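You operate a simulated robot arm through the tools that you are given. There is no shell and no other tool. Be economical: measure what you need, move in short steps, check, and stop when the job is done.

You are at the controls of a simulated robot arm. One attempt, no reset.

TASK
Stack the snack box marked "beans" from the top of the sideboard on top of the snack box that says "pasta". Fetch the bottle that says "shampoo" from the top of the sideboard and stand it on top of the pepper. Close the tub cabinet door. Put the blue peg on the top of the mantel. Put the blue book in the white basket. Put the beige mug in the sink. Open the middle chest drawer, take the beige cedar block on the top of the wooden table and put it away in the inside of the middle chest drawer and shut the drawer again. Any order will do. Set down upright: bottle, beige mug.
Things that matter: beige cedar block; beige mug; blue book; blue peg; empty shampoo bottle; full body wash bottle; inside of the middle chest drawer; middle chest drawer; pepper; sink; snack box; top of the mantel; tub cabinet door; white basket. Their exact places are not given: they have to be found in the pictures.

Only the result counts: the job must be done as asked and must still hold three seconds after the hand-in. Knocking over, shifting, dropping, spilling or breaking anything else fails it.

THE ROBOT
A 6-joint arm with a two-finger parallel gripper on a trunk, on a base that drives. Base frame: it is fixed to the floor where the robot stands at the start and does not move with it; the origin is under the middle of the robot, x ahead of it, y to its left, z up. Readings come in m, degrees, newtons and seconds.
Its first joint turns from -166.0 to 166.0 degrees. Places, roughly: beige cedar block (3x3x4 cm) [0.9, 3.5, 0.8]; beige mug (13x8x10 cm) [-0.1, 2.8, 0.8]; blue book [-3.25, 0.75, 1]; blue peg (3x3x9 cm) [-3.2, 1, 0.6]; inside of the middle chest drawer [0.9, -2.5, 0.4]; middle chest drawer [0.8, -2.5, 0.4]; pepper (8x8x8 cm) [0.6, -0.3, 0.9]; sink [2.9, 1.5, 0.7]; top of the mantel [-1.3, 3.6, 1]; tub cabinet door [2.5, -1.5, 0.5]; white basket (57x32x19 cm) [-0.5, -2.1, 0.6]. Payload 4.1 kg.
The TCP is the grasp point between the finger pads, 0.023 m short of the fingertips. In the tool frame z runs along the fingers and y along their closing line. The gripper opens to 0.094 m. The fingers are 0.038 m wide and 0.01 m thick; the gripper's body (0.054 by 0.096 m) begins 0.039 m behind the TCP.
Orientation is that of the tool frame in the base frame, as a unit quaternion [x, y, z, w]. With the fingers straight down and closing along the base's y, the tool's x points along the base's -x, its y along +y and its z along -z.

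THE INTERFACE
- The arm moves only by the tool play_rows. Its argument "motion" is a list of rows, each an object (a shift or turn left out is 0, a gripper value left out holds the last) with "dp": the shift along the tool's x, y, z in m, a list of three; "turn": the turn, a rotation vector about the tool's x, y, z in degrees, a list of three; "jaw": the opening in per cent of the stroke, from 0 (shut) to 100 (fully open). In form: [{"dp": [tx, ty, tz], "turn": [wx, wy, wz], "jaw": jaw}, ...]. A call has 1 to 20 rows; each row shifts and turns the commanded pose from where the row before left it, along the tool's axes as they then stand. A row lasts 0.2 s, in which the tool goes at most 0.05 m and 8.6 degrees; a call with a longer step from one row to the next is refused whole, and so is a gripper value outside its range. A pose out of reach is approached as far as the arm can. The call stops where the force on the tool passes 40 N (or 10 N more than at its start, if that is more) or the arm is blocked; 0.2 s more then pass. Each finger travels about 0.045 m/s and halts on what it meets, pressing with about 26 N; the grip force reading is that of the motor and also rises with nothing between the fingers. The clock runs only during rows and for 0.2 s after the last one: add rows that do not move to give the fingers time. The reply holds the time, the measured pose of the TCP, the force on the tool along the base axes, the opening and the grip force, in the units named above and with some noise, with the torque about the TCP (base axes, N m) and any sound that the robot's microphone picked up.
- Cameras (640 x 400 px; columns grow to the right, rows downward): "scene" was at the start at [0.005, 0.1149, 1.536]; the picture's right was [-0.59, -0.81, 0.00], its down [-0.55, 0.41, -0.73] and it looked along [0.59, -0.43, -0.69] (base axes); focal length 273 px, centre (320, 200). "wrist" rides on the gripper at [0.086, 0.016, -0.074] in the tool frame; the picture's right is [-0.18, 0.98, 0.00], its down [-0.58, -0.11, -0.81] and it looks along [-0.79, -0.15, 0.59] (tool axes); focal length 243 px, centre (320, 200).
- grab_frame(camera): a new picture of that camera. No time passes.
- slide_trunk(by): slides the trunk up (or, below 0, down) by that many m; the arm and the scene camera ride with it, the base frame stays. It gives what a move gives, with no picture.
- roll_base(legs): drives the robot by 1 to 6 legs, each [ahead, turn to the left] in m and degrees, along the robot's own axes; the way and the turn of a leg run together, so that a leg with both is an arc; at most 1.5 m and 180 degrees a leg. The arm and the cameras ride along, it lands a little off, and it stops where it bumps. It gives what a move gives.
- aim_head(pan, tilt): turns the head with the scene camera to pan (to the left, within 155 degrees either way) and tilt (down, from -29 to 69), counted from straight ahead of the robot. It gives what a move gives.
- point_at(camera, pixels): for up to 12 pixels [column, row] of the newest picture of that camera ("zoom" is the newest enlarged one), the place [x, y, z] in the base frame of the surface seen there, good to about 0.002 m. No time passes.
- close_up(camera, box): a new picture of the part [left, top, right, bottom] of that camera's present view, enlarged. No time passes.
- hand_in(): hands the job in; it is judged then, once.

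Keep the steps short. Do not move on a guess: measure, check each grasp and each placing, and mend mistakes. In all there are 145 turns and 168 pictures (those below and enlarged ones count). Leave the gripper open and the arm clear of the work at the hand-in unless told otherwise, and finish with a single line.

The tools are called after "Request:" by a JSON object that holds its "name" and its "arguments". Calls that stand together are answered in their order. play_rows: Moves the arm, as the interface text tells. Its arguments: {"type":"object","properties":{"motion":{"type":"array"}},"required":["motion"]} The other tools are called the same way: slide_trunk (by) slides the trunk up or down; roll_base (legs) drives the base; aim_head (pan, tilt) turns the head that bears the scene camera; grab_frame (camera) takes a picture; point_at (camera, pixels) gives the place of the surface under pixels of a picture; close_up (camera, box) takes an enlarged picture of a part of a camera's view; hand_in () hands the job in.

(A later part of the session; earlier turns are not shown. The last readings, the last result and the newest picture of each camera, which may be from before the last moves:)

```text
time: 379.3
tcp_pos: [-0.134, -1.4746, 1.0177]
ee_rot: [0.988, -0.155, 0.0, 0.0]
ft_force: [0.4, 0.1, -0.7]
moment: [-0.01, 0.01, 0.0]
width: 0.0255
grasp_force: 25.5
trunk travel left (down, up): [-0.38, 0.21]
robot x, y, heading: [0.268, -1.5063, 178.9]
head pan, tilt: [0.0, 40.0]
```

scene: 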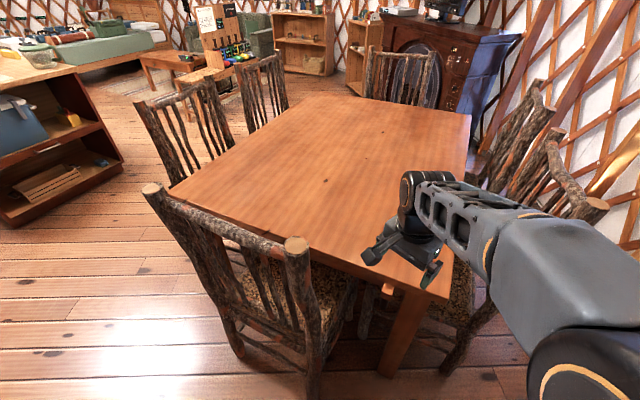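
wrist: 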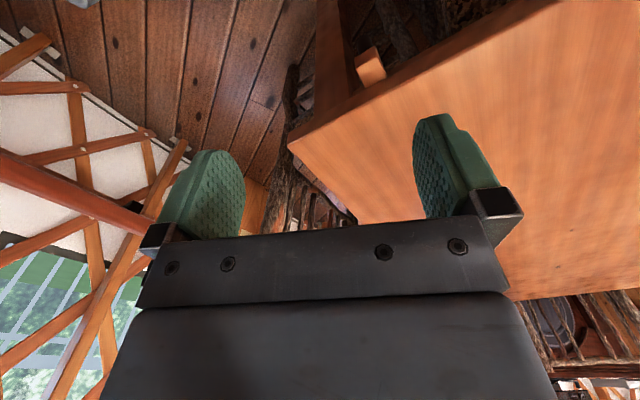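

Request:
{"name": "roll_base", "arguments": {"legs": [[0, 75], [1.02, 0], [0, 105]]}}

Request:
{"name": "aim_head", "arguments": {"pan": 10, "tilt": 50}}

Request:
{"name": "grab_frame", "arguments": {"camera": "scene"}}

```text
time: 392.2
tcp_pos: [0.4165, -2.5187, 1.0158]
ee_rot: [0.143, 0.99, 0.0, 0.0]
ft_force: [-0.5, 1.0, -0.3]
moment: [0.02, -0.01, 0.0]
width: 0.0258
grasp_force: 26.0
trunk travel left (down, up): [-0.38, 0.21]
robot x, y, heading: [0.0184, -2.4996, 0.2]
head pan, tilt: [0.0, 40.0]
```

```text
time: 393.0
tcp_pos: [0.4164, -2.5195, 1.0172]
ee_rot: [0.144, 0.99, 0.0, -0.001]
ft_force: [0.6, 0.1, 0.0]
moment: [-0.03, -0.02, -0.02]
width: 0.0258
grasp_force: 26.3
trunk travel left (down, up): [-0.38, 0.21]
robot x, y, heading: [0.0181, -2.4982, -0.1]
head pan, tilt: [10.0, 50.0]
```

```text
77 pictures are left
```

scene: 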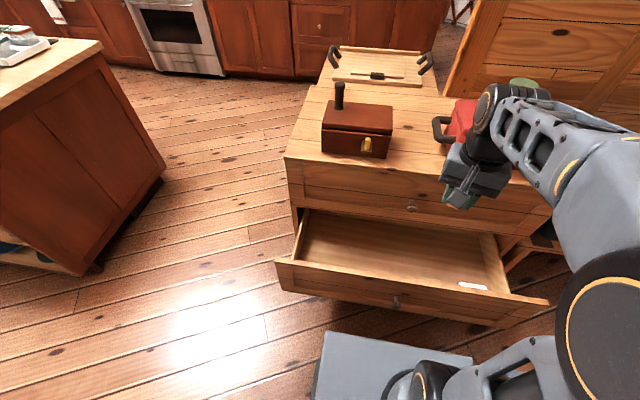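

The drawer is still open. Measuring its floor and walls now.

Request:
{"name": "point_at", "arguments": {"camera": "scene", "pixels": [[350, 265], [390, 275], [420, 280], [350, 235], [300, 245], [340, 270], [400, 290], [470, 286], [492, 250], [350, 215]]}}

```text
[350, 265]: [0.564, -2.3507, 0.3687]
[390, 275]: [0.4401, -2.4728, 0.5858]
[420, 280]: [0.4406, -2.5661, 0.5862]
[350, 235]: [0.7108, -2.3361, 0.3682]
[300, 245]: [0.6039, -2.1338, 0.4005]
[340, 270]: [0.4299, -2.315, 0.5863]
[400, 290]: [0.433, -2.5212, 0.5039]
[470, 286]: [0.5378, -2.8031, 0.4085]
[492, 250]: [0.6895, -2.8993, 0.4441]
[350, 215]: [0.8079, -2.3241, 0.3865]
```

Floor z 0.3685. Moving over (0.56, -2.45), then lowering the trunk.

Request:
{"name": "play_rows", "arguments": {"motion": [{"dp": [-0.0294, 0.0269, 0]}, {"dp": [-0.0294, 0.0269, 0]}, {"dp": [-0.0294, 0.0269, 0]}, {"dp": [-0.0294, 0.0269, 0]}, {}]}}

Request:
{"name": "slide_trunk", "arguments": {"by": -0.35}}

Request:
{"name": "grab_frame", "arguments": {"camera": "scene"}}

```text
time: 394.2
tcp_pos: [0.5594, -2.4468, 1.0152]
ee_rot: [0.144, 0.99, 0.0, -0.001]
ft_force: [0.2, 0.3, 0.3]
moment: [0.02, 0.02, -0.03]
width: 0.0257
grasp_force: 26.7
trunk travel left (down, up): [-0.38, 0.21]
robot x, y, heading: [0.0218, -2.4981, 0.1]
head pan, tilt: [10.0, 50.0]
```

```text
time: 397.6
tcp_pos: [0.5588, -2.4469, 0.6656]
ee_rot: [0.144, 0.99, 0.0, 0.0]
ft_force: [0.8, -0.4, -0.5]
moment: [0.02, 0.03, 0.0]
width: 0.0259
grasp_force: 25.9
trunk travel left (down, up): [-0.03, 0.56]
robot x, y, heading: [0.0182, -2.4973, 0.2]
head pan, tilt: [10.0, 50.0]
```

```text
76 pictures are left
```

scene: 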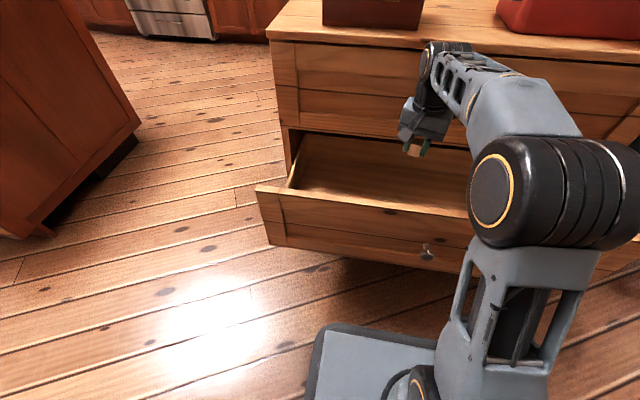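

Request:
{"name": "play_rows", "arguments": {"motion": [{"dp": [0, 0, 0.045]}, {"dp": [0, 0, 0.045]}, {"dp": [0, 0, 0.045]}, {"dp": [0, 0, 0.045]}, {"dp": [0, 0, 0.045]}, {"dp": [0, 0, 0.03]}, {"dp": [0, 0, 0.008]}, {}]}}

Request:
{"name": "grab_frame", "arguments": {"camera": "scene"}}

```text
time: 399.0
tcp_pos: [0.5629, -2.4451, 0.4262]
ee_rot: [0.143, 0.99, 0.001, 0.012]
ft_force: [0.5, 0.0, 19.7]
moment: [-0.22, 0.38, 0.11]
width: 0.026
grasp_force: 26.1
trunk travel left (down, up): [-0.03, 0.56]
robot x, y, heading: [0.019, -2.498, -0.1]
head pan, tilt: [10.0, 50.0]
stopped in row 7: the force on the tool passed its limit (the readings are from after the stop); the commanded pose is now the measured one
```

```text
75 pictures are left
```

scene: 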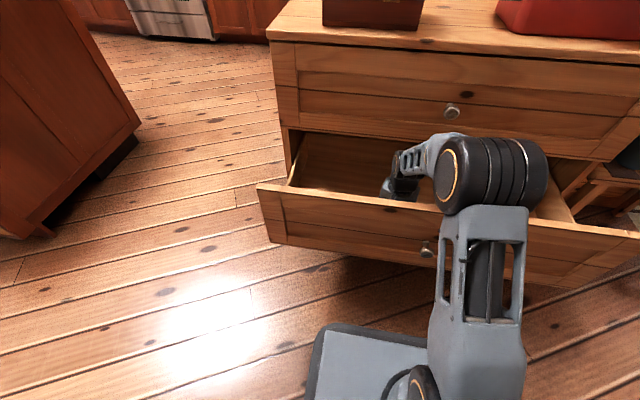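

Contact earlier than expected (z 0.426). Looking with the wrist camera before deciding.

Request:
{"name": "grab_frame", "arguments": {"camera": "wrist"}}

Request:
{"name": "close_up", "arguments": {"camera": "scene", "box": [340, 120, 500, 220]}}

```text
74 pictures are left
```

wrist: 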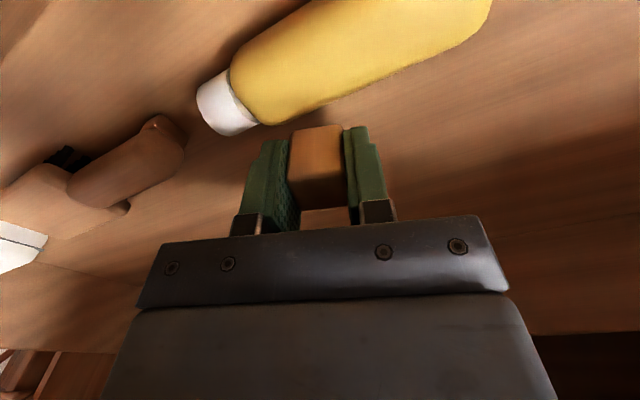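

```text
4.00 times, centred on (420, 170) of scene
```

zoom: 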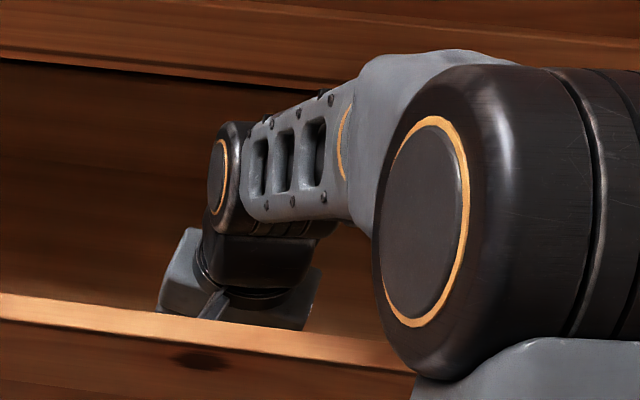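

A yellow bottle and other things lie along the front of the drawer; I touched one. Locating them.

Request:
{"name": "point_at", "arguments": {"camera": "wrist", "pixels": [[240, 70], [270, 110], [330, 60], [430, 20], [480, 10], [220, 105], [150, 150], [450, 120], [550, 60], [560, 200], [200, 200], [20, 180]]}}

Request:
{"name": "play_rows", "arguments": {"motion": [{"dp": [0, 0, -0.02]}, {"dp": [0, 0, -0.04]}, {"dp": [0, 0, -0.045]}, {"dp": [0, 0, -0.045]}, {"dp": [0, 0, -0.045]}]}}

Request:
{"name": "grab_frame", "arguments": {"camera": "wrist"}}

```text
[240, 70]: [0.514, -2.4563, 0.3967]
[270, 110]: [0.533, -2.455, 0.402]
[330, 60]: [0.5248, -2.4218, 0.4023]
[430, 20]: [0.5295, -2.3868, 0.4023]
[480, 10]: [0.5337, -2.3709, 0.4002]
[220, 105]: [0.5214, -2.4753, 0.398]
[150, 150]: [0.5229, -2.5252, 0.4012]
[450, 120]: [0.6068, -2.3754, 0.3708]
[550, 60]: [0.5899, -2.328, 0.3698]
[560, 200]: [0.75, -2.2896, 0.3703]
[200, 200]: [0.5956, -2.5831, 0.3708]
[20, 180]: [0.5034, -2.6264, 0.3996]
```

```text
time: 400.2
tcp_pos: [0.5597, -2.4449, 0.6161]
ee_rot: [0.142, 0.99, 0.001, 0.006]
ft_force: [0.7, 0.2, -0.1]
moment: [0.02, 0.04, -0.01]
width: 0.026
grasp_force: 26.4
trunk travel left (down, up): [-0.03, 0.56]
robot x, y, heading: [0.0184, -2.4966, -0.0]
head pan, tilt: [10.0, 50.0]
```

```text
72 pictures are left
```

wrist: 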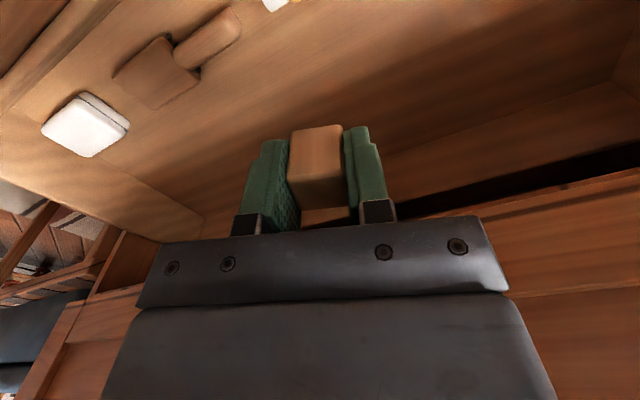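

Yellow bottle spans y≈-2.48…-2.36 near x≈0.52. The left part (y≈-2.25) seems free; moving there and looking down.

Request:
{"name": "play_rows", "arguments": {"motion": [{"dp": [0.0119, 0.0447, 0]}, {"dp": [0.0119, 0.0447, 0]}, {"dp": [0.0119, 0.0447, 0]}, {"dp": [0.0119, 0.0447, 0]}, {"dp": [0, 0, 0.045]}, {"dp": [0, 0, 0.045]}, {}]}}

Request:
{"name": "grab_frame", "arguments": {"camera": "wrist"}}

Request:
{"name": "point_at", "arguments": {"camera": "wrist", "pixels": [[300, 20], [350, 60], [420, 60], [250, 30], [420, 15], [200, 60]]}}

```text
time: 401.8
tcp_pos: [0.5668, -2.259, 0.5271]
ee_rot: [0.142, 0.99, 0.002, 0.007]
ft_force: [-0.5, 0.2, -0.3]
moment: [0.03, -0.02, 0.02]
width: 0.0259
grasp_force: 26.3
trunk travel left (down, up): [-0.03, 0.56]
robot x, y, heading: [0.0175, -2.4974, 0.3]
head pan, tilt: [10.0, 50.0]
```

```text
71 pictures are left
```

wrist: 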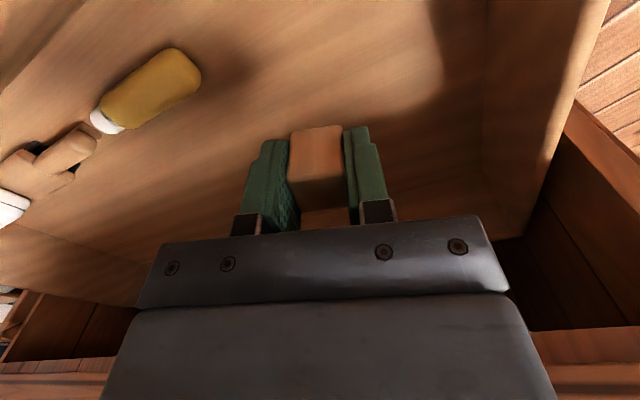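

```text
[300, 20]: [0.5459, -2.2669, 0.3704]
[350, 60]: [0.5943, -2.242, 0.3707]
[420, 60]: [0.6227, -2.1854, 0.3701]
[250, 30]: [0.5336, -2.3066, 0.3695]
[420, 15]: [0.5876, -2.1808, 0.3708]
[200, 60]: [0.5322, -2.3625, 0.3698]
```

The floor under the tool is clear. Descending and releasing.

Request:
{"name": "play_rows", "arguments": {"motion": [{"dp": [0, 0, 0.045]}, {"dp": [0, 0, 0.045]}, {"dp": [0, 0, 0.027]}, {"dp": [0, 0, 0.005]}, {"dp": [0, 0, 0.002]}, {}]}}

```text
time: 403.2
tcp_pos: [0.5692, -2.2596, 0.4026]
ee_rot: [0.142, 0.99, 0.001, 0.007]
ft_force: [-0.9, 1.4, 0.2]
moment: [0.02, 0.04, 0.01]
width: 0.0257
grasp_force: 26.2
trunk travel left (down, up): [-0.03, 0.56]
robot x, y, heading: [0.0152, -2.4966, 0.1]
head pan, tilt: [10.0, 50.0]
```

Request:
{"name": "play_rows", "arguments": {"motion": [{"dp": [0, 0, 0.002]}, {"jaw": 50}, {"jaw": 60}, {"jaw": 60}, {"dp": [0, 0, -0.03]}, {"dp": [0, 0, -0.045]}, {"dp": [0, 0, -0.045]}, {"dp": [0, 0, -0.045]}, {"dp": [0, 0, -0.045]}, {}]}}

Request:
{"name": "grab_frame", "arguments": {"camera": "wrist"}}

Request:
{"name": "grab_frame", "arguments": {"camera": "scene"}}

```text
time: 405.4
tcp_pos: [0.5652, -2.261, 0.6073]
ee_rot: [0.143, 0.99, 0.0, 0.007]
ft_force: [0.3, 0.2, 0.1]
moment: [0.01, 0.01, -0.02]
width: 0.0563
grasp_force: 0.1
trunk travel left (down, up): [-0.03, 0.56]
robot x, y, heading: [0.0167, -2.4979, -0.0]
head pan, tilt: [10.0, 50.0]
```

```text
70 pictures are left
```

wrist: 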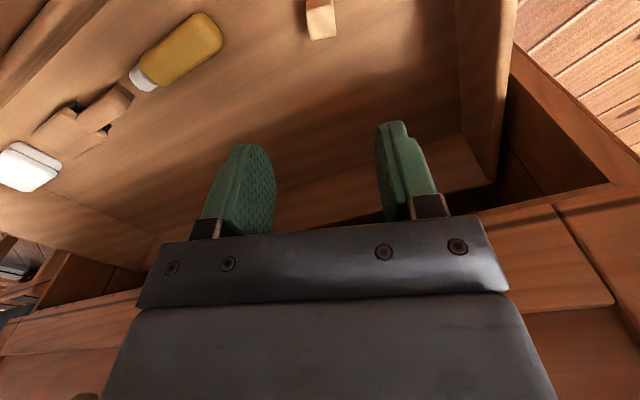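

```text
69 pictures are left
```

scene: 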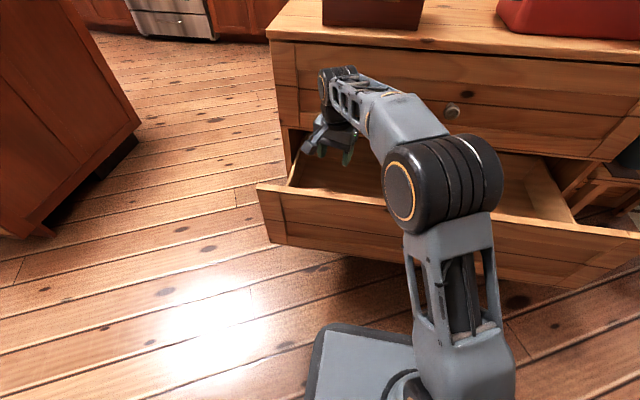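

The block stands in the drawer. Next I'll raise clear, back the base 9 cm, and set the tool horizontal to push the drawer shut.

Request:
{"name": "slide_trunk", "arguments": {"by": 0.25}}

Request:
{"name": "roll_base", "arguments": {"legs": [[-0.09, 0]]}}

Request:
{"name": "play_rows", "arguments": {"motion": [{"turn": [0, 0, -8.2], "jaw": 0}, {"turn": [0, 0, -8.2]}, {"turn": [0, -8.5, 0]}, {"turn": [0, -8.5, 0]}, {"turn": [0, -8.5, 0]}, {"turn": [0, -8.5, 0]}, {"turn": [0, -8.5, 0]}, {"turn": [0, -8.5, 0]}, {"turn": [0, -8.5, 0]}, {"turn": [0, -8.5, 0]}, {"turn": [0, -8.5, 0]}, {"turn": [0, -8.5, 0]}, {"turn": [0, -3.5, 0]}, {"dp": [0, -0.043, -0.02]}, {"dp": [0, -0.043, -0.02]}, {"dp": [0, -0.043, -0.02]}, {"dp": [0, -0.043, -0.02]}, {}]}}

Request:
{"name": "grab_frame", "arguments": {"camera": "scene"}}

```text
time: 408.0
tcp_pos: [0.5653, -2.2608, 0.858]
ee_rot: [0.143, 0.99, 0.001, 0.007]
ft_force: [0.0, 0.1, 0.2]
moment: [0.0, 0.0, 0.01]
width: 0.0565
grasp_force: 0.0
trunk travel left (down, up): [-0.28, 0.31]
robot x, y, heading: [0.0163, -2.4974, -0.0]
head pan, tilt: [10.0, 50.0]
```

```text
time: 409.1
tcp_pos: [0.4733, -2.2611, 0.8569]
ee_rot: [0.143, 0.99, 0.0, 0.007]
ft_force: [0.3, 0.0, 0.3]
moment: [0.01, 0.02, 0.0]
width: 0.0565
grasp_force: 0.1
trunk travel left (down, up): [-0.28, 0.31]
robot x, y, heading: [-0.0742, -2.5009, -0.0]
head pan, tilt: [10.0, 50.0]
```

```text
time: 412.9
tcp_pos: [0.4083, -2.4285, 0.8601]
ee_rot: [0.001, 0.711, -0.002, 0.703]
ft_force: [-0.5, 0.3, 0.2]
moment: [0.02, 0.02, -0.02]
width: 0.0
grasp_force: 25.5
out of reach, approached as far as the arm can: row 17
trunk travel left (down, up): [-0.28, 0.31]
robot x, y, heading: [-0.0721, -2.5004, -0.2]
head pan, tilt: [10.0, 50.0]
```

```text
68 pictures are left
```

scene: 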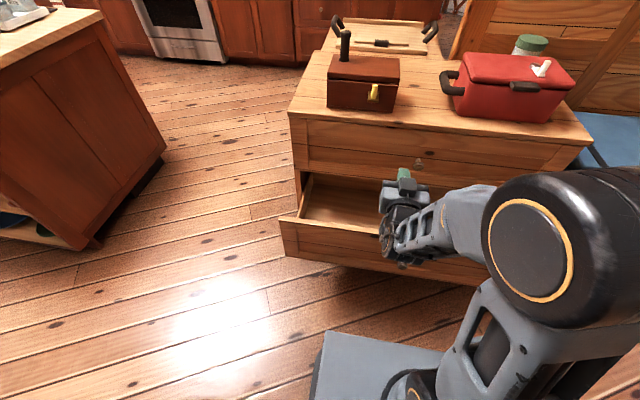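

The tip is too near the panel's top; shifting to y≈-2.27 (farther from the axis) and pulling back to x≈0.36, then lowering.

Request:
{"name": "play_rows", "arguments": {"motion": [{"dp": [0, 0.04, -0.0125]}, {"dp": [0, 0.04, -0.0125]}, {"dp": [0, 0.04, -0.0125]}, {"dp": [0, 0.04, -0.0125]}, {}]}}

Request:
{"name": "slide_trunk", "arguments": {"by": -0.28}}

Request:
{"name": "grab_frame", "arguments": {"camera": "scene"}}

```text
time: 414.1
tcp_pos: [0.3581, -2.2673, 0.8594]
ee_rot: [0.001, 0.711, -0.001, 0.703]
ft_force: [0.1, 1.4, -1.2]
moment: [-0.01, 0.01, 0.0]
width: 0.0
grasp_force: 26.0
trunk travel left (down, up): [-0.28, 0.31]
robot x, y, heading: [-0.0708, -2.4959, -0.0]
head pan, tilt: [10.0, 50.0]
```

```text
time: 416.9
tcp_pos: [0.3593, -2.2688, 0.5802]
ee_rot: [0.001, 0.712, -0.001, 0.703]
ft_force: [0.4, -0.7, -0.8]
moment: [0.01, -0.02, 0.01]
width: 0.0
grasp_force: 26.1
trunk travel left (down, up): [0.0, 0.59]
robot x, y, heading: [-0.0749, -2.4966, 0.2]
head pan, tilt: [10.0, 50.0]
```

```text
67 pictures are left
```

scene: 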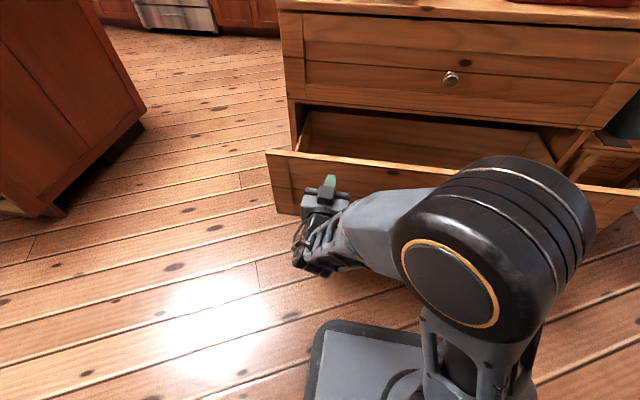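

Lowering to z≈0.49 and pushing the drawer in.

Request:
{"name": "play_rows", "arguments": {"motion": [{"dp": [0.045, 0, 0]}, {"dp": [0.045, 0, 0]}, {"dp": [0, 0, 0.03]}, {"dp": [0, 0, 0.03]}, {"dp": [0, 0, 0.035]}, {"dp": [0, 0, 0.035]}, {"dp": [0, 0, 0.035]}, {"dp": [0, 0, 0.035]}, {"dp": [0, 0, 0.035]}, {"dp": [0, 0, 0.02]}, {"dp": [0, 0, 0.01]}, {"dp": [0, 0, 0.01]}, {"dp": [0, 0, 0.01]}, {}]}}

Request:
{"name": "grab_frame", "arguments": {"camera": "scene"}}

```text
time: 419.6
tcp_pos: [0.6331, -2.2685, 0.4863]
ee_rot: [0.002, 0.71, -0.001, 0.704]
ft_force: [-21.0, -6.5, 7.5]
moment: [0.15, -0.54, -0.08]
width: 0.0
grasp_force: 26.3
trunk travel left (down, up): [0.0, 0.59]
robot x, y, heading: [-0.0753, -2.4971, 0.0]
head pan, tilt: [10.0, 50.0]
stopped in row 13: the force on the tool passed its limit (the readings are from after the stop); the commanded pose is now the measured one
```

```text
66 pictures are left
```

scene: 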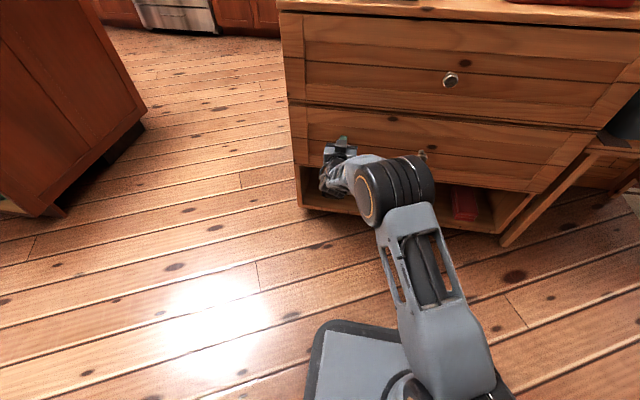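

Drawer shut. Verifying the face, retracting, and preparing to leave.

Request:
{"name": "point_at", "arguments": {"camera": "scene", "pixels": [[440, 160], [500, 150], [320, 130], [450, 110], [560, 170]]}}

Request:
{"name": "play_rows", "arguments": {"motion": [{"dp": [0, 0, -0.04]}, {"dp": [0, 0, -0.045]}, {"dp": [0, 0, -0.045]}, {"dp": [0, 0, -0.045]}]}}

Request:
{"name": "slide_trunk", "arguments": {"by": 0.4}}

Request:
{"name": "play_rows", "arguments": {"motion": [{"turn": [0, 8.5, 0]}, {"turn": [0, 8.5, 0]}, {"turn": [0, 8.5, 0]}, {"turn": [0, 8.5, 0]}, {"turn": [0, 8.5, 0]}, {"turn": [0, 8.5, 0]}, {"turn": [0, 8.5, 0]}, {"turn": [0, 8.5, 0]}, {"turn": [0, 8.5, 0]}, {"turn": [0, 8.5, 0]}, {"turn": [0, 4.8, 0]}, {"dp": [0, -0.04, 0]}, {"dp": [0, -0.04, 0]}, {"dp": [0, -0.04, 0]}, {"dp": [0, -0.04, 0]}]}}

Request:
{"name": "roll_base", "arguments": {"legs": [[0, 66], [0.95, 0], [0, 36], [1.2, 0]]}}

```text
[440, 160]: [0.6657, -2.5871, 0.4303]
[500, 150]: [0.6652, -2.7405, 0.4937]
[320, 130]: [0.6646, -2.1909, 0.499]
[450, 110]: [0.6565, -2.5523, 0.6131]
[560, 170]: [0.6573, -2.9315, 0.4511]
```

```text
time: 420.6
tcp_pos: [0.4583, -2.2666, 0.4866]
ee_rot: [0.001, 0.712, -0.001, 0.702]
ft_force: [0.4, -0.4, 0.4]
moment: [-0.01, -0.01, -0.02]
width: 0.0
grasp_force: 26.0
trunk travel left (down, up): [0.0, 0.59]
robot x, y, heading: [-0.0716, -2.4974, 0.2]
head pan, tilt: [10.0, 50.0]
```

```text
time: 424.5
tcp_pos: [0.4589, -2.2681, 0.8857]
ee_rot: [0.001, 0.712, -0.001, 0.702]
ft_force: [0.8, 0.0, 0.8]
moment: [0.0, 0.04, -0.02]
width: 0.0
grasp_force: 26.1
trunk travel left (down, up): [-0.4, 0.19]
robot x, y, heading: [-0.0736, -2.5002, 0.2]
head pan, tilt: [10.0, 50.0]
```

```text
time: 427.7
tcp_pos: [0.4596, -2.4279, 0.8855]
ee_rot: [0.0, 1.0, -0.001, -0.006]
ft_force: [-0.1, -0.2, -0.4]
moment: [-0.01, -0.03, 0.03]
width: 0.0
grasp_force: 26.0
trunk travel left (down, up): [-0.4, 0.19]
robot x, y, heading: [-0.0762, -2.496, 0.2]
head pan, tilt: [10.0, 50.0]
```

```text
time: 439.9
tcp_pos: [0.0774, -0.7339, 0.8849]
ee_rot: [0.749, -0.662, 0.003, 0.003]
ft_force: [0.5, 0.7, 0.1]
moment: [-0.02, -0.01, -0.01]
width: 0.0
grasp_force: 26.2
trunk travel left (down, up): [-0.4, 0.19]
robot x, y, heading: [0.1671, -1.2618, 85.5]
head pan, tilt: [10.0, 50.0]
stopped in leg 4: the robot was blocked; the commanded pose is now the measured one
```

Bumped the sideboard's corner. Backing off, steering farther left; checking the sideboard items.

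Request:
{"name": "roll_base", "arguments": {"legs": [[-0.15, 0], [0, 50], [0.6, 0], [0, -40], [0.8, 0]]}}

Request:
{"name": "aim_head", "arguments": {"pan": -45, "tilt": 38}}

Request:
{"name": "grab_frame", "arguments": {"camera": "scene"}}

Request:
{"name": "aim_head", "arguments": {"pan": 60, "tilt": 30}}

Request:
{"name": "grab_frame", "arguments": {"camera": "scene"}}

```text
time: 452.2
tcp_pos: [-0.4893, 0.3151, 0.8858]
ee_rot: [0.797, -0.604, 0.005, 0.003]
ft_force: [0.3, -0.4, 0.3]
moment: [0.03, -0.02, 0.01]
width: 0.0001
grasp_force: 26.0
trunk travel left (down, up): [-0.4, 0.19]
robot x, y, heading: [-0.319, -0.1924, 94.6]
head pan, tilt: [10.0, 50.0]
```

```text
time: 453.4
tcp_pos: [-0.4902, 0.3149, 0.8843]
ee_rot: [0.798, -0.603, 0.004, 0.004]
ft_force: [-0.2, 0.4, 0.3]
moment: [0.06, 0.0, -0.01]
width: 0.0
grasp_force: 26.2
trunk travel left (down, up): [-0.4, 0.19]
robot x, y, heading: [-0.3213, -0.1955, 94.2]
head pan, tilt: [-45.0, 38.0]
```

```text
65 pictures are left
```

scene: 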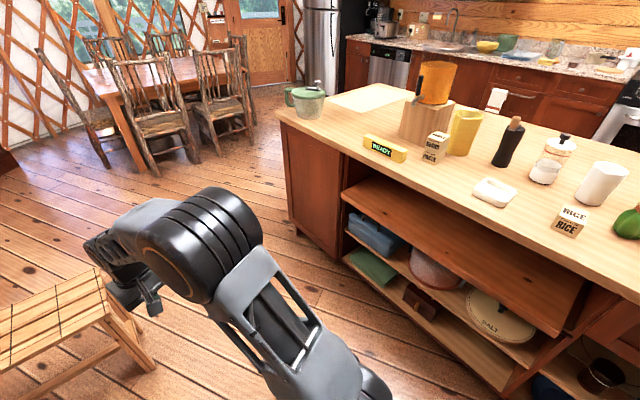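

```text
time: 455.2
tcp_pos: [-0.4904, 0.3149, 0.8836]
ee_rot: [0.797, -0.604, 0.004, 0.003]
ft_force: [-0.4, -1.1, -0.2]
moment: [-0.03, 0.0, 0.0]
width: 0.0
grasp_force: 26.2
trunk travel left (down, up): [-0.4, 0.19]
robot x, y, heading: [-0.3234, -0.1913, 94.3]
head pan, tilt: [60.0, 30.0]
```

```text
64 pictures are left
```

scene: 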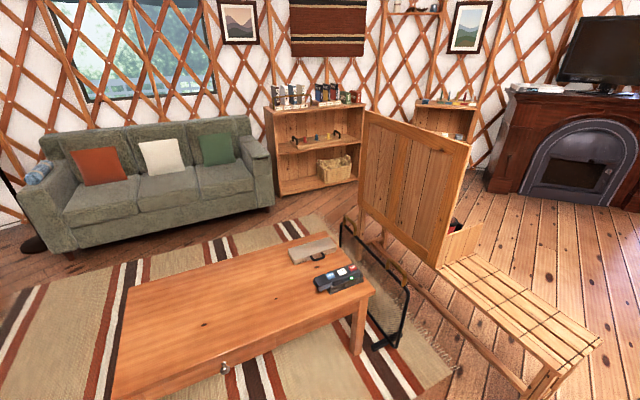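

Boxes fine. The bookcase with books is at (320, 140). Measuring layout for the route.

Request:
{"name": "point_at", "arguments": {"camera": "scene", "pixels": [[595, 345], [437, 265], [360, 200], [280, 195], [358, 183], [268, 110], [360, 105], [470, 168], [412, 105], [520, 195], [370, 110], [388, 340]]}}

Request:
{"name": "close_up", "arguments": {"camera": "scene", "box": [255, 75, 375, 205]}}

```text
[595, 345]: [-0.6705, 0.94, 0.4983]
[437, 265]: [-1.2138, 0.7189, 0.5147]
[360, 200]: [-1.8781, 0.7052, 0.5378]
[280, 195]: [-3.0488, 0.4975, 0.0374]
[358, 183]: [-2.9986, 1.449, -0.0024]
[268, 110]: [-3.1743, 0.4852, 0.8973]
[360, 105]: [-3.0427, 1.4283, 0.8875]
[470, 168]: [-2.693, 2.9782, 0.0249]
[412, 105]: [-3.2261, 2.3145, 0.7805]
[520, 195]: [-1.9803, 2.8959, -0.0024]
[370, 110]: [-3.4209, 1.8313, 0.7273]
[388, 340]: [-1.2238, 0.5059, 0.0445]
```

```text
3.08 times, centred on (315, 140) of scene
```

zoom: 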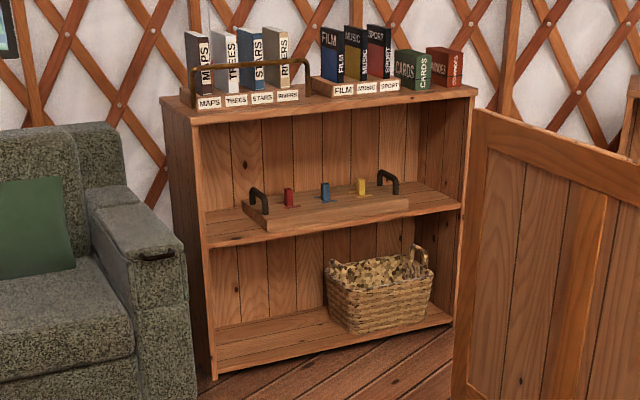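

The blue "STARS" book is in the left top rack; the blue peg is in the tray on the middle shelf. Driving around the north of the bench to it.

Request:
{"name": "roll_base", "arguments": {"legs": [[0, -13], [1.45, 0], [0.35, 0], [0, 98], [1.5, 0], [0.85, 0]]}}

Request:
{"name": "aim_head", "arguments": {"pan": 30, "tilt": 35}}

Request:
{"name": "grab_frame", "arguments": {"camera": "scene"}}

```text
time: 480.4
tcp_pos: [-2.9086, 1.5404, 0.8853]
ee_rot: [0.996, 0.087, 0.005, -0.001]
ft_force: [-0.1, 0.5, -0.1]
moment: [0.0, -0.02, 0.0]
width: 0.0
grasp_force: 26.4
trunk travel left (down, up): [-0.4, 0.19]
robot x, y, heading: [-2.3887, 1.6579, 178.7]
head pan, tilt: [60.0, 30.0]
```

```text
time: 481.4
tcp_pos: [-2.9075, 1.5406, 0.8855]
ee_rot: [0.996, 0.089, 0.005, 0.0]
ft_force: [-0.6, -0.6, 0.3]
moment: [0.0, 0.04, 0.01]
width: 0.0002
grasp_force: 25.9
trunk travel left (down, up): [-0.4, 0.19]
robot x, y, heading: [-2.3861, 1.66, 179.1]
head pan, tilt: [30.0, 35.0]
```

```text
62 pictures are left
```

scene: 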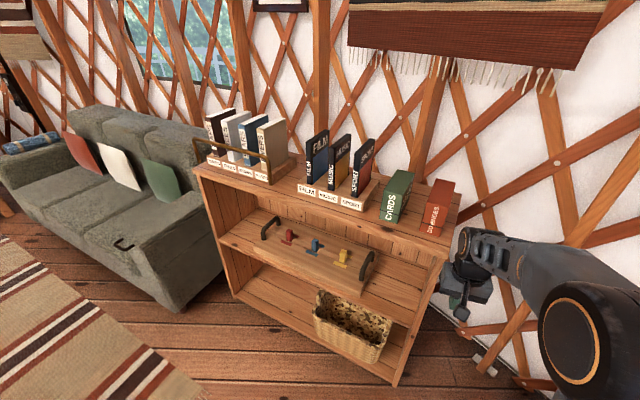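

Request:
{"name": "close_up", "arguments": {"camera": "scene", "box": [255, 205, 375, 295]}}

Request:
{"name": "point_at", "arguments": {"camera": "zoom", "pixels": [[310, 190], [325, 190], [312, 205], [325, 235], [310, 230], [300, 245], [350, 245], [170, 170], [450, 260], [310, 275], [60, 170], [590, 310]]}}

Request:
{"name": "point_at", "arguments": {"camera": "scene", "pixels": [[315, 247], [318, 238], [287, 235], [342, 255], [430, 250], [200, 180], [330, 205], [300, 225]]}}

```text
4.44 times, centred on (315, 250) of scene
```

zoom: 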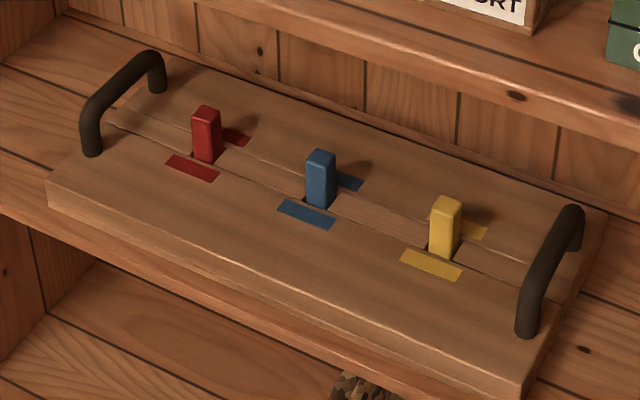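

```text
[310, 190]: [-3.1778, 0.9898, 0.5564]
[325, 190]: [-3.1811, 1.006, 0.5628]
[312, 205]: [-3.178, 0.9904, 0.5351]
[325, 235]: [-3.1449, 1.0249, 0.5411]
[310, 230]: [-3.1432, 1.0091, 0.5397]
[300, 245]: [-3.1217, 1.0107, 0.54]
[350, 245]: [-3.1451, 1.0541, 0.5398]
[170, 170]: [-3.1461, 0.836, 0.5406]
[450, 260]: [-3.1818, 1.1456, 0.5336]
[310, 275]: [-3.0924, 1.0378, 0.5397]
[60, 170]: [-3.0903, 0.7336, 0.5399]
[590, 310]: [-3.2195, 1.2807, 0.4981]
```

```text
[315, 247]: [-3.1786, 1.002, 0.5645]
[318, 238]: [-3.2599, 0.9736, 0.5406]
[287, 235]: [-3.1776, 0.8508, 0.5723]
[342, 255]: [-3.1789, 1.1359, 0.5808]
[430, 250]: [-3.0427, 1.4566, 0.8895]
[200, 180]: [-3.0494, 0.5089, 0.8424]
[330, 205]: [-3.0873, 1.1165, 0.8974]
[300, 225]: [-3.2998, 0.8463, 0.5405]
```

Peg: near face x≈-3.178, centre ≈(-3.19, 1.0), visible from z 0.54 to ≈0.59, under the top board (z≥0.84). I'll need a 45° approach. Drawing the arm in and positioning in front.

Request:
{"name": "play_rows", "arguments": {"motion": [{"dp": [0.04, 0, -0.025]}, {"dp": [0.04, 0, -0.025]}, {"dp": [0.04, 0, -0.025]}, {"dp": [0.04, 0, -0.025]}]}}

Request:
{"name": "roll_base", "arguments": {"legs": [[0, 74], [0.68, 0], [0, -73]]}}

Request:
{"name": "aim_head", "arguments": {"pan": -5, "tilt": 50}}

Request:
{"name": "grab_frame", "arguments": {"camera": "scene"}}

```text
time: 482.4
tcp_pos: [-2.751, 1.5686, 0.9871]
ee_rot: [0.996, 0.089, 0.006, -0.002]
ft_force: [-0.4, 0.3, 0.5]
moment: [0.02, -0.02, -0.05]
width: 0.0001
grasp_force: 25.9
trunk travel left (down, up): [-0.4, 0.19]
robot x, y, heading: [-2.3888, 1.6579, 179.0]
head pan, tilt: [30.0, 35.0]
```

```text
time: 492.5
tcp_pos: [-2.9533, 0.9261, 0.987]
ee_rot: [0.996, 0.084, 0.005, -0.001]
ft_force: [-0.6, -0.2, -1.0]
moment: [0.01, 0.01, -0.03]
width: 0.0
grasp_force: 26.3
trunk travel left (down, up): [-0.4, 0.19]
robot x, y, heading: [-2.5908, 1.0127, 178.4]
head pan, tilt: [30.0, 35.0]
```

```text
time: 493.6
tcp_pos: [-2.9531, 0.9257, 0.988]
ee_rot: [0.996, 0.084, 0.006, 0.0]
ft_force: [-0.4, 0.1, -0.3]
moment: [0.01, -0.01, 0.01]
width: 0.0
grasp_force: 25.7
trunk travel left (down, up): [-0.4, 0.19]
robot x, y, heading: [-2.5885, 1.0143, 178.5]
head pan, tilt: [-5.0, 50.0]
```

```text
60 pictures are left
```

scene: 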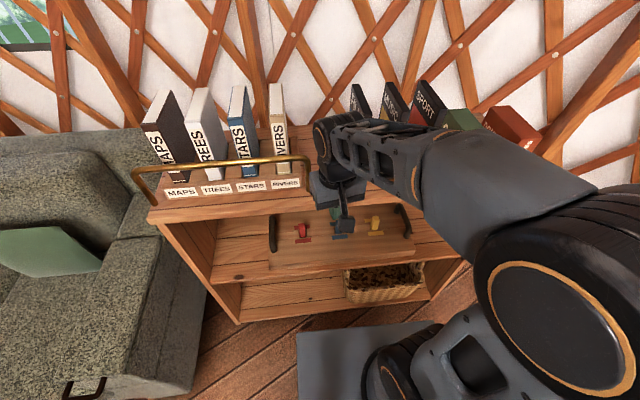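

Backing 0.1 m for room, then tilting the tool 47° toward the shelf and lowering.

Request:
{"name": "roll_base", "arguments": {"legs": [[-0.1, 0]]}}

Request:
{"name": "play_rows", "arguments": {"motion": [{"turn": [0, 0, 5], "jaw": 60}, {"turn": [0, 0, 4.7]}, {"turn": [0, -7.85, 0]}, {"turn": [0, -7.85, 0]}, {"turn": [0, -7.85, 0]}, {"turn": [0, -7.85, 0]}, {"turn": [0, -7.85, 0]}, {"turn": [0, -7.85, 0]}, {"dp": [0, -0.037, 0]}, {"dp": [0, -0.037, 0]}, {}]}}

Request:
{"name": "slide_trunk", "arguments": {"by": -0.25}}

Request:
{"name": "grab_frame", "arguments": {"camera": "scene"}}

```text
time: 494.7
tcp_pos: [-2.8523, 0.9239, 0.9877]
ee_rot: [0.997, 0.083, 0.006, 0.0]
ft_force: [-0.1, -0.2, -0.1]
moment: [0.0, 0.01, 0.0]
width: 0.0001
grasp_force: 25.6
trunk travel left (down, up): [-0.4, 0.19]
robot x, y, heading: [-2.4873, 1.0108, 178.5]
head pan, tilt: [-5.0, 50.0]
```

```text
time: 497.1
tcp_pos: [-2.8772, 0.9873, 1.0059]
ee_rot: [0.919, 0.0, -0.394, -0.001]
ft_force: [0.9, 0.5, 0.2]
moment: [-0.03, 0.01, 0.02]
width: 0.0566
grasp_force: 0.1
out of reach, approached as far as the arm can: row 8, 9, 10
trunk travel left (down, up): [-0.4, 0.19]
robot x, y, heading: [-2.4883, 1.0071, 178.6]
head pan, tilt: [-5.0, 50.0]
```

```text
time: 499.7
tcp_pos: [-2.8777, 0.9874, 0.7557]
ee_rot: [0.919, -0.001, -0.394, -0.001]
ft_force: [0.7, -0.2, 0.6]
moment: [0.03, -0.02, -0.03]
width: 0.0565
grasp_force: 0.0
trunk travel left (down, up): [-0.15, 0.44]
robot x, y, heading: [-2.491, 1.0102, 178.3]
head pan, tilt: [-5.0, 50.0]
```

```text
59 pictures are left
```

scene: 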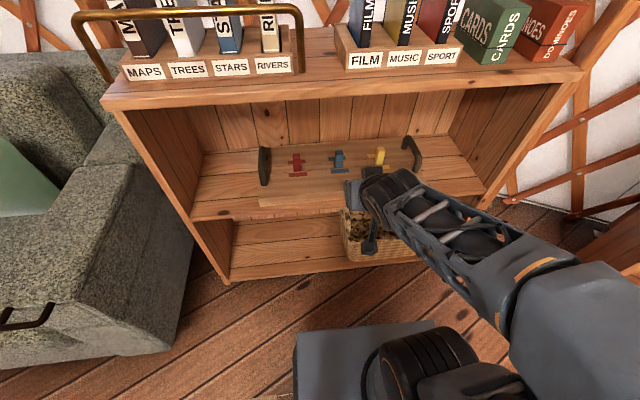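

Clear view of the blue peg at (339, 160). Measuring precisely.

Request:
{"name": "close_up", "arguments": {"camera": "scene", "box": [315, 140, 365, 180]}}

Request:
{"name": "point_at", "arguments": {"camera": "zoom", "pixels": [[302, 120], [270, 135], [335, 135], [302, 150], [302, 180], [302, 225], [275, 235], [330, 235], [200, 280], [302, 105]]}}

```text
10.00 times, centred on (340, 160) of scene
```

zoom: 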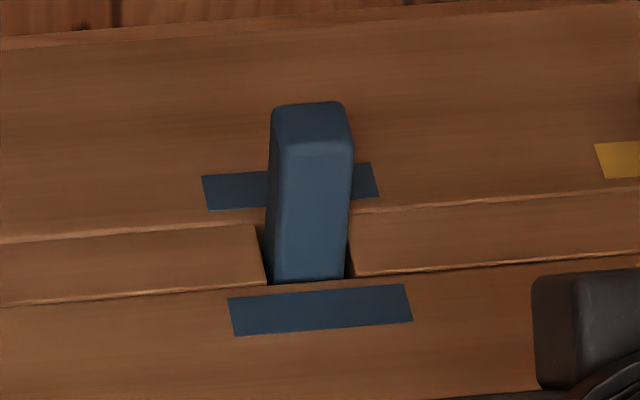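

```text
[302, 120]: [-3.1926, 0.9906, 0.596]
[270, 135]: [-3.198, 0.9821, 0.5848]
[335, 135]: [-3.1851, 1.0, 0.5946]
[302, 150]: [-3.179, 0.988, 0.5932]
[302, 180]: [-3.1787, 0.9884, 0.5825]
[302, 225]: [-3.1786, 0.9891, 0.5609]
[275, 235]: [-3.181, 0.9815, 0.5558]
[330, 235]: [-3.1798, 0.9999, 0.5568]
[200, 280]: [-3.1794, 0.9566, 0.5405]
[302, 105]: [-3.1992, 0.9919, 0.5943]
```

Peg centre (-3.190, 0.990), top 0.596. Approaching along the tool axis; stopping 5 cm short to check.

Request:
{"name": "play_rows", "arguments": {"motion": [{"dp": [-0.0173, -0.0006, 0.0399]}, {"dp": [-0.0173, -0.0006, 0.0399]}, {"dp": [-0.0173, -0.0006, 0.0399]}, {"dp": [-0.0173, -0.0006, 0.0399]}, {"dp": [-0.0173, -0.0006, 0.0399]}, {"dp": [0, 0, 0.045]}, {"dp": [0, 0, 0.045]}, {}]}}

Request:
{"name": "grab_frame", "arguments": {"camera": "wrist"}}

Request:
{"name": "grab_frame", "arguments": {"camera": "scene"}}

```text
time: 501.5
tcp_pos: [-3.1499, 0.9878, 0.6217]
ee_rot: [0.919, 0.0, -0.393, -0.001]
ft_force: [-0.2, -0.1, -0.1]
moment: [0.0, -0.03, -0.02]
width: 0.0563
grasp_force: 0.0
trunk travel left (down, up): [-0.15, 0.44]
robot x, y, heading: [-2.4898, 1.0089, 178.3]
head pan, tilt: [-5.0, 50.0]
```

```text
57 pictures are left
```

wrist: 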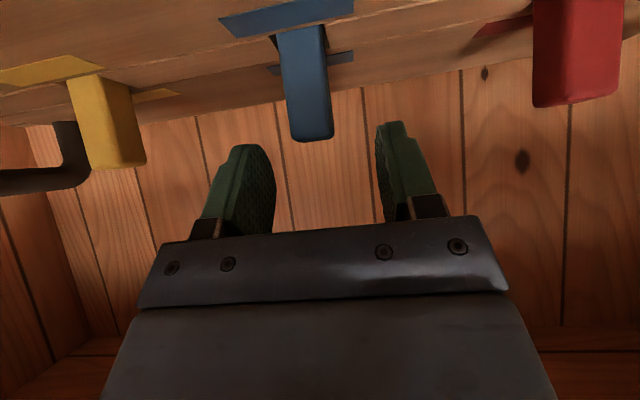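

```text
56 pictures are left
```

scene: 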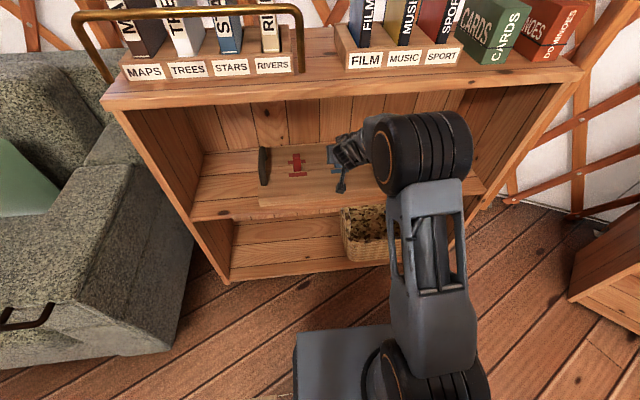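

Peg lies between the fingers. Advancing 5.6 cm and gripping.

Request:
{"name": "play_rows", "arguments": {"motion": [{"dp": [0, -0.002, 0.03]}, {"dp": [0, 0, 0.027]}, {}, {"jaw": 5}, {"jaw": 5}, {"jaw": 5}, {"jaw": 5}, {"jaw": 5}]}}

Request:
{"name": "grab_frame", "arguments": {"camera": "wrist"}}

```text
time: 503.3
tcp_pos: [-3.1901, 0.9918, 0.579]
ee_rot: [0.919, 0.0, -0.393, -0.001]
ft_force: [0.1, -0.9, 0.0]
moment: [-0.01, -0.04, 0.02]
width: 0.0242
grasp_force: 25.8
trunk travel left (down, up): [-0.15, 0.44]
robot x, y, heading: [-2.4892, 1.0102, 178.5]
head pan, tilt: [-5.0, 50.0]
```

```text
55 pictures are left
```

wrist: 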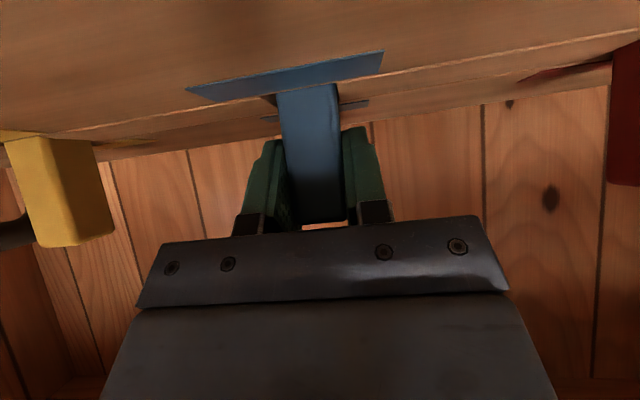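

Gripped (0.024). Lifting straight up out of the slot.

Request:
{"name": "play_rows", "arguments": {"motion": [{"dp": [-0.0072, 0, -0.0069]}, {"dp": [-0.01448, 0, -0.0138]}, {"dp": [-0.01448, 0, -0.0138]}, {"dp": [-0.01448, 0, -0.0138]}, {"dp": [-0.01448, 0, -0.0138]}, {}]}}

Request:
{"name": "grab_frame", "arguments": {"camera": "scene"}}

Request:
{"name": "grab_frame", "arguments": {"camera": "wrist"}}

```text
time: 504.7
tcp_pos: [-3.1907, 0.9923, 0.6465]
ee_rot: [0.919, 0.0, -0.394, -0.001]
ft_force: [-0.6, 0.2, -0.5]
moment: [-0.01, 0.03, 0.0]
width: 0.0242
grasp_force: 26.0
out of reach, approached as far as the arm can: row 1, 2, 3
trunk travel left (down, up): [-0.15, 0.44]
robot x, y, heading: [-2.4904, 1.0094, 178.2]
head pan, tilt: [-5.0, 50.0]
```

```text
54 pictures are left
```

scene: 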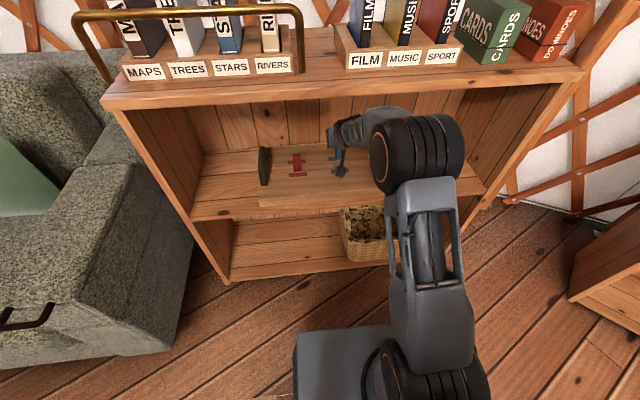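

```text
53 pictures are left
```

wrist: 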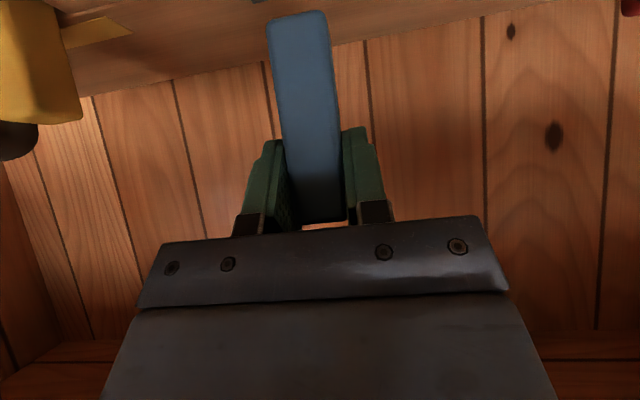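

Peg is free of the slot (bottom ≈0.573). Backing straight out.

Request:
{"name": "roll_base", "arguments": {"legs": [[-0.3, 0]]}}

Request:
{"name": "slide_trunk", "arguments": {"by": 0.4}}

Request:
{"name": "roll_base", "arguments": {"legs": [[0, -70], [0.5, 0]]}}

Request:
{"name": "aim_head", "arguments": {"pan": -40, "tilt": 22}}

Request:
{"name": "grab_frame", "arguments": {"camera": "scene"}}

```text
time: 506.7
tcp_pos: [-2.8905, 0.9874, 0.6467]
ee_rot: [0.919, -0.003, -0.393, -0.003]
ft_force: [-0.7, 0.3, -0.1]
moment: [0.01, 0.0, -0.03]
width: 0.0242
grasp_force: 25.9
trunk travel left (down, up): [-0.15, 0.44]
robot x, y, heading: [-2.19, 1.0021, 177.9]
head pan, tilt: [-5.0, 50.0]
```

```text
time: 510.6
tcp_pos: [-2.89, 0.9876, 1.0462]
ee_rot: [0.919, -0.002, -0.394, -0.002]
ft_force: [0.4, 0.7, -0.2]
moment: [0.01, 0.02, -0.02]
width: 0.0241
grasp_force: 26.3
trunk travel left (down, up): [-0.55, 0.04]
robot x, y, heading: [-2.1896, 0.9985, 178.1]
head pan, tilt: [-5.0, 50.0]
```

```text
time: 512.5
tcp_pos: [-2.8136, 1.3168, 1.0476]
ee_rot: [0.891, -0.224, -0.382, -0.098]
ft_force: [0.2, 0.1, 0.1]
moment: [0.0, 0.01, -0.03]
width: 0.0242
grasp_force: 25.6
trunk travel left (down, up): [-0.55, 0.04]
robot x, y, heading: [-2.187, 0.9956, 150.2]
head pan, tilt: [-5.0, 50.0]
stopped in leg 1: the robot was blocked; the commanded pose is now the measured one
```

```text
time: 513.5
tcp_pos: [-2.8131, 1.3174, 1.0459]
ee_rot: [0.891, -0.225, -0.381, -0.098]
ft_force: [0.1, 0.2, -0.3]
moment: [0.01, 0.02, 0.0]
width: 0.024
grasp_force: 26.0
trunk travel left (down, up): [-0.55, 0.04]
robot x, y, heading: [-2.1886, 0.9991, 150.0]
head pan, tilt: [-40.0, 22.0]
```

```text
52 pictures are left
```

scene: 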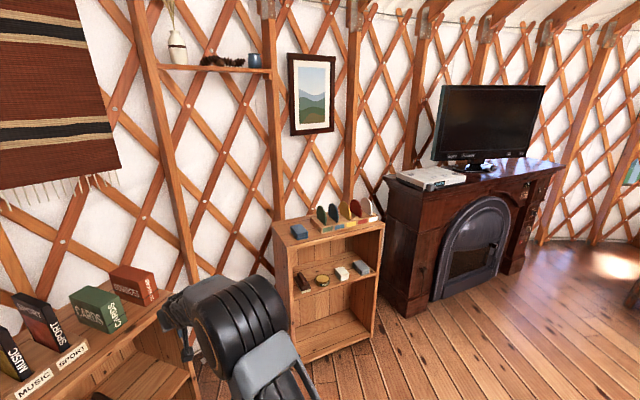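

Turning was hindered by the bench panel behind. Moving slightly forward first, then turning toward the mantel.

Request:
{"name": "roll_base", "arguments": {"legs": [[0.13, 0], [0, -65]]}}

Request:
{"name": "grab_frame", "arguments": {"camera": "scene"}}

```text
time: 517.6
tcp_pos: [-2.2709, 1.7648, 1.0457]
ee_rot: [-0.628, 0.671, 0.268, 0.289]
ft_force: [0.0, 0.8, -0.6]
moment: [0.0, 0.01, 0.0]
width: 0.0243
grasp_force: 25.9
trunk travel left (down, up): [-0.55, 0.04]
robot x, y, heading: [-2.2971, 1.0674, 84.8]
head pan, tilt: [-40.0, 22.0]
```

```text
51 pictures are left
```

scene: 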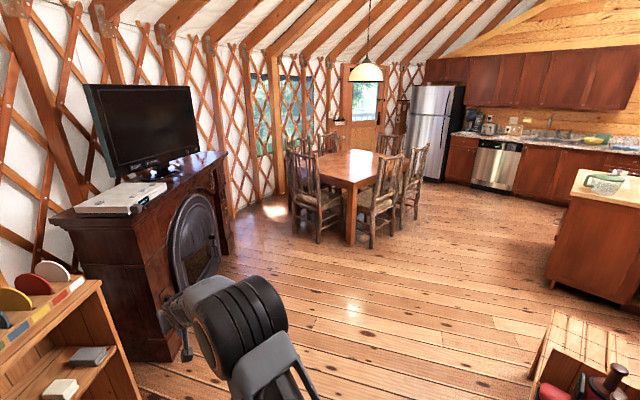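

Measuring the mantel top.

Request:
{"name": "point_at", "arguments": {"camera": "scene", "pixels": [[205, 165], [195, 172], [222, 155], [180, 180], [165, 192], [140, 215], [60, 215], [145, 188], [165, 172], [215, 160], [155, 340], [228, 250]]}}

Request:
{"name": "close_up", "arguments": {"camera": "scene", "box": [40, 130, 240, 260]}}

```text
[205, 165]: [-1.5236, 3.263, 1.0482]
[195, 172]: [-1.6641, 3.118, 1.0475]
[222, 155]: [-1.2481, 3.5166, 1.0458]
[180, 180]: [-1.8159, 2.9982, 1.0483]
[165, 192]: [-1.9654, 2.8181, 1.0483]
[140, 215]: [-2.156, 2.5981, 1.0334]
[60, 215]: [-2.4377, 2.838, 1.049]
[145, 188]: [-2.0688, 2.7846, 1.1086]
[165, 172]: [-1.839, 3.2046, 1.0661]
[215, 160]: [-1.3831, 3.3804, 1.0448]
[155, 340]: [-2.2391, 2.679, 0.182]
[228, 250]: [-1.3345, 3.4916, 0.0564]
```

```text
3.08 times, centred on (140, 195) of scene
```

zoom: 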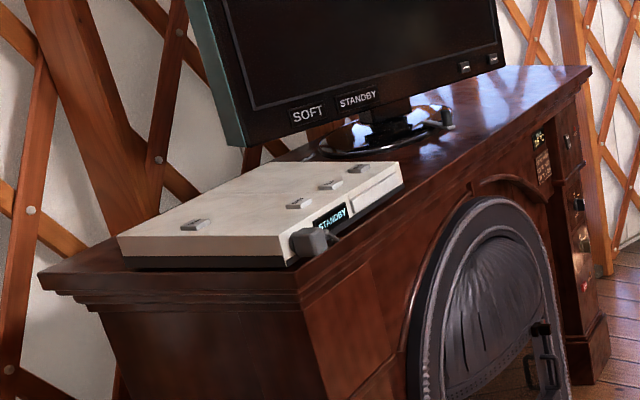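

Mantel top z≈1.048, front edge runs at 45°. Its right end (~(-1.37, 3.53)) is free. Raising the peg and drawing in, then driving there.

Request:
{"name": "play_rows", "arguments": {"motion": [{"dp": [-0.008, 0, -0.0352]}, {"dp": [-0.008, 0, -0.0352]}, {"dp": [-0.008, 0, -0.0352]}, {"dp": [-0.008, 0, -0.0352]}, {}]}}

Request:
{"name": "slide_trunk", "arguments": {"by": 0.03}}

Request:
{"name": "roll_base", "arguments": {"legs": [[0, -27], [1.2, 0], [0.85, 0]]}}

Request:
{"name": "aim_head", "arguments": {"pan": 45, "tilt": 30}}

Request:
{"name": "grab_frame", "arguments": {"camera": "scene"}}

```text
time: 518.8
tcp_pos: [-2.2752, 1.6832, 1.1675]
ee_rot: [-0.627, 0.672, 0.268, 0.288]
ft_force: [-1.3, 0.2, -1.0]
moment: [-0.02, 0.02, 0.02]
width: 0.024
grasp_force: 26.5
trunk travel left (down, up): [-0.55, 0.04]
robot x, y, heading: [-2.3012, 1.0647, 84.5]
head pan, tilt: [-40.0, 22.0]
```

```text
time: 519.6
tcp_pos: [-2.2759, 1.6845, 1.1977]
ee_rot: [-0.627, 0.671, 0.269, 0.289]
ft_force: [0.9, -0.5, -0.7]
moment: [-0.01, 0.01, 0.0]
width: 0.0242
grasp_force: 25.7
trunk travel left (down, up): [-0.58, 0.01]
robot x, y, heading: [-2.305, 1.0628, 84.5]
head pan, tilt: [-40.0, 22.0]
```

```text
time: 531.3
tcp_pos: [-0.8861, 3.3681, 1.1973]
ee_rot: [-0.452, 0.8, 0.192, 0.343]
ft_force: [0.6, 0.9, 0.1]
moment: [0.01, 0.0, 0.01]
width: 0.0243
grasp_force: 25.7
trunk travel left (down, up): [-0.58, 0.01]
robot x, y, heading: [-1.1939, 2.8258, 57.4]
head pan, tilt: [-40.0, 22.0]
```

```text
time: 532.9
tcp_pos: [-0.8866, 3.3667, 1.1975]
ee_rot: [-0.453, 0.8, 0.193, 0.343]
ft_force: [-0.5, 0.7, -1.1]
moment: [-0.02, 0.0, -0.01]
width: 0.024
grasp_force: 25.9
trunk travel left (down, up): [-0.58, 0.01]
robot x, y, heading: [-1.1913, 2.8257, 57.6]
head pan, tilt: [45.0, 30.0]
```

```text
49 pictures are left
```

scene: 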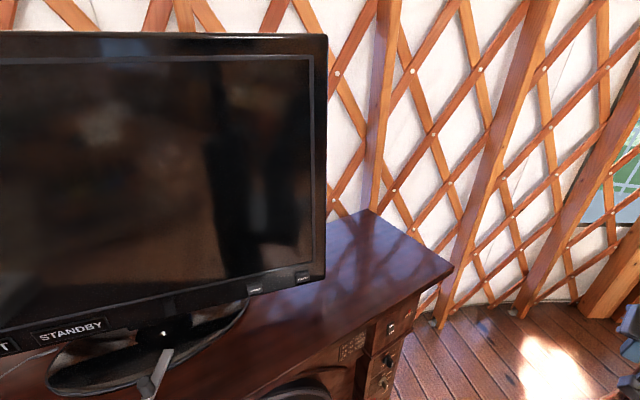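

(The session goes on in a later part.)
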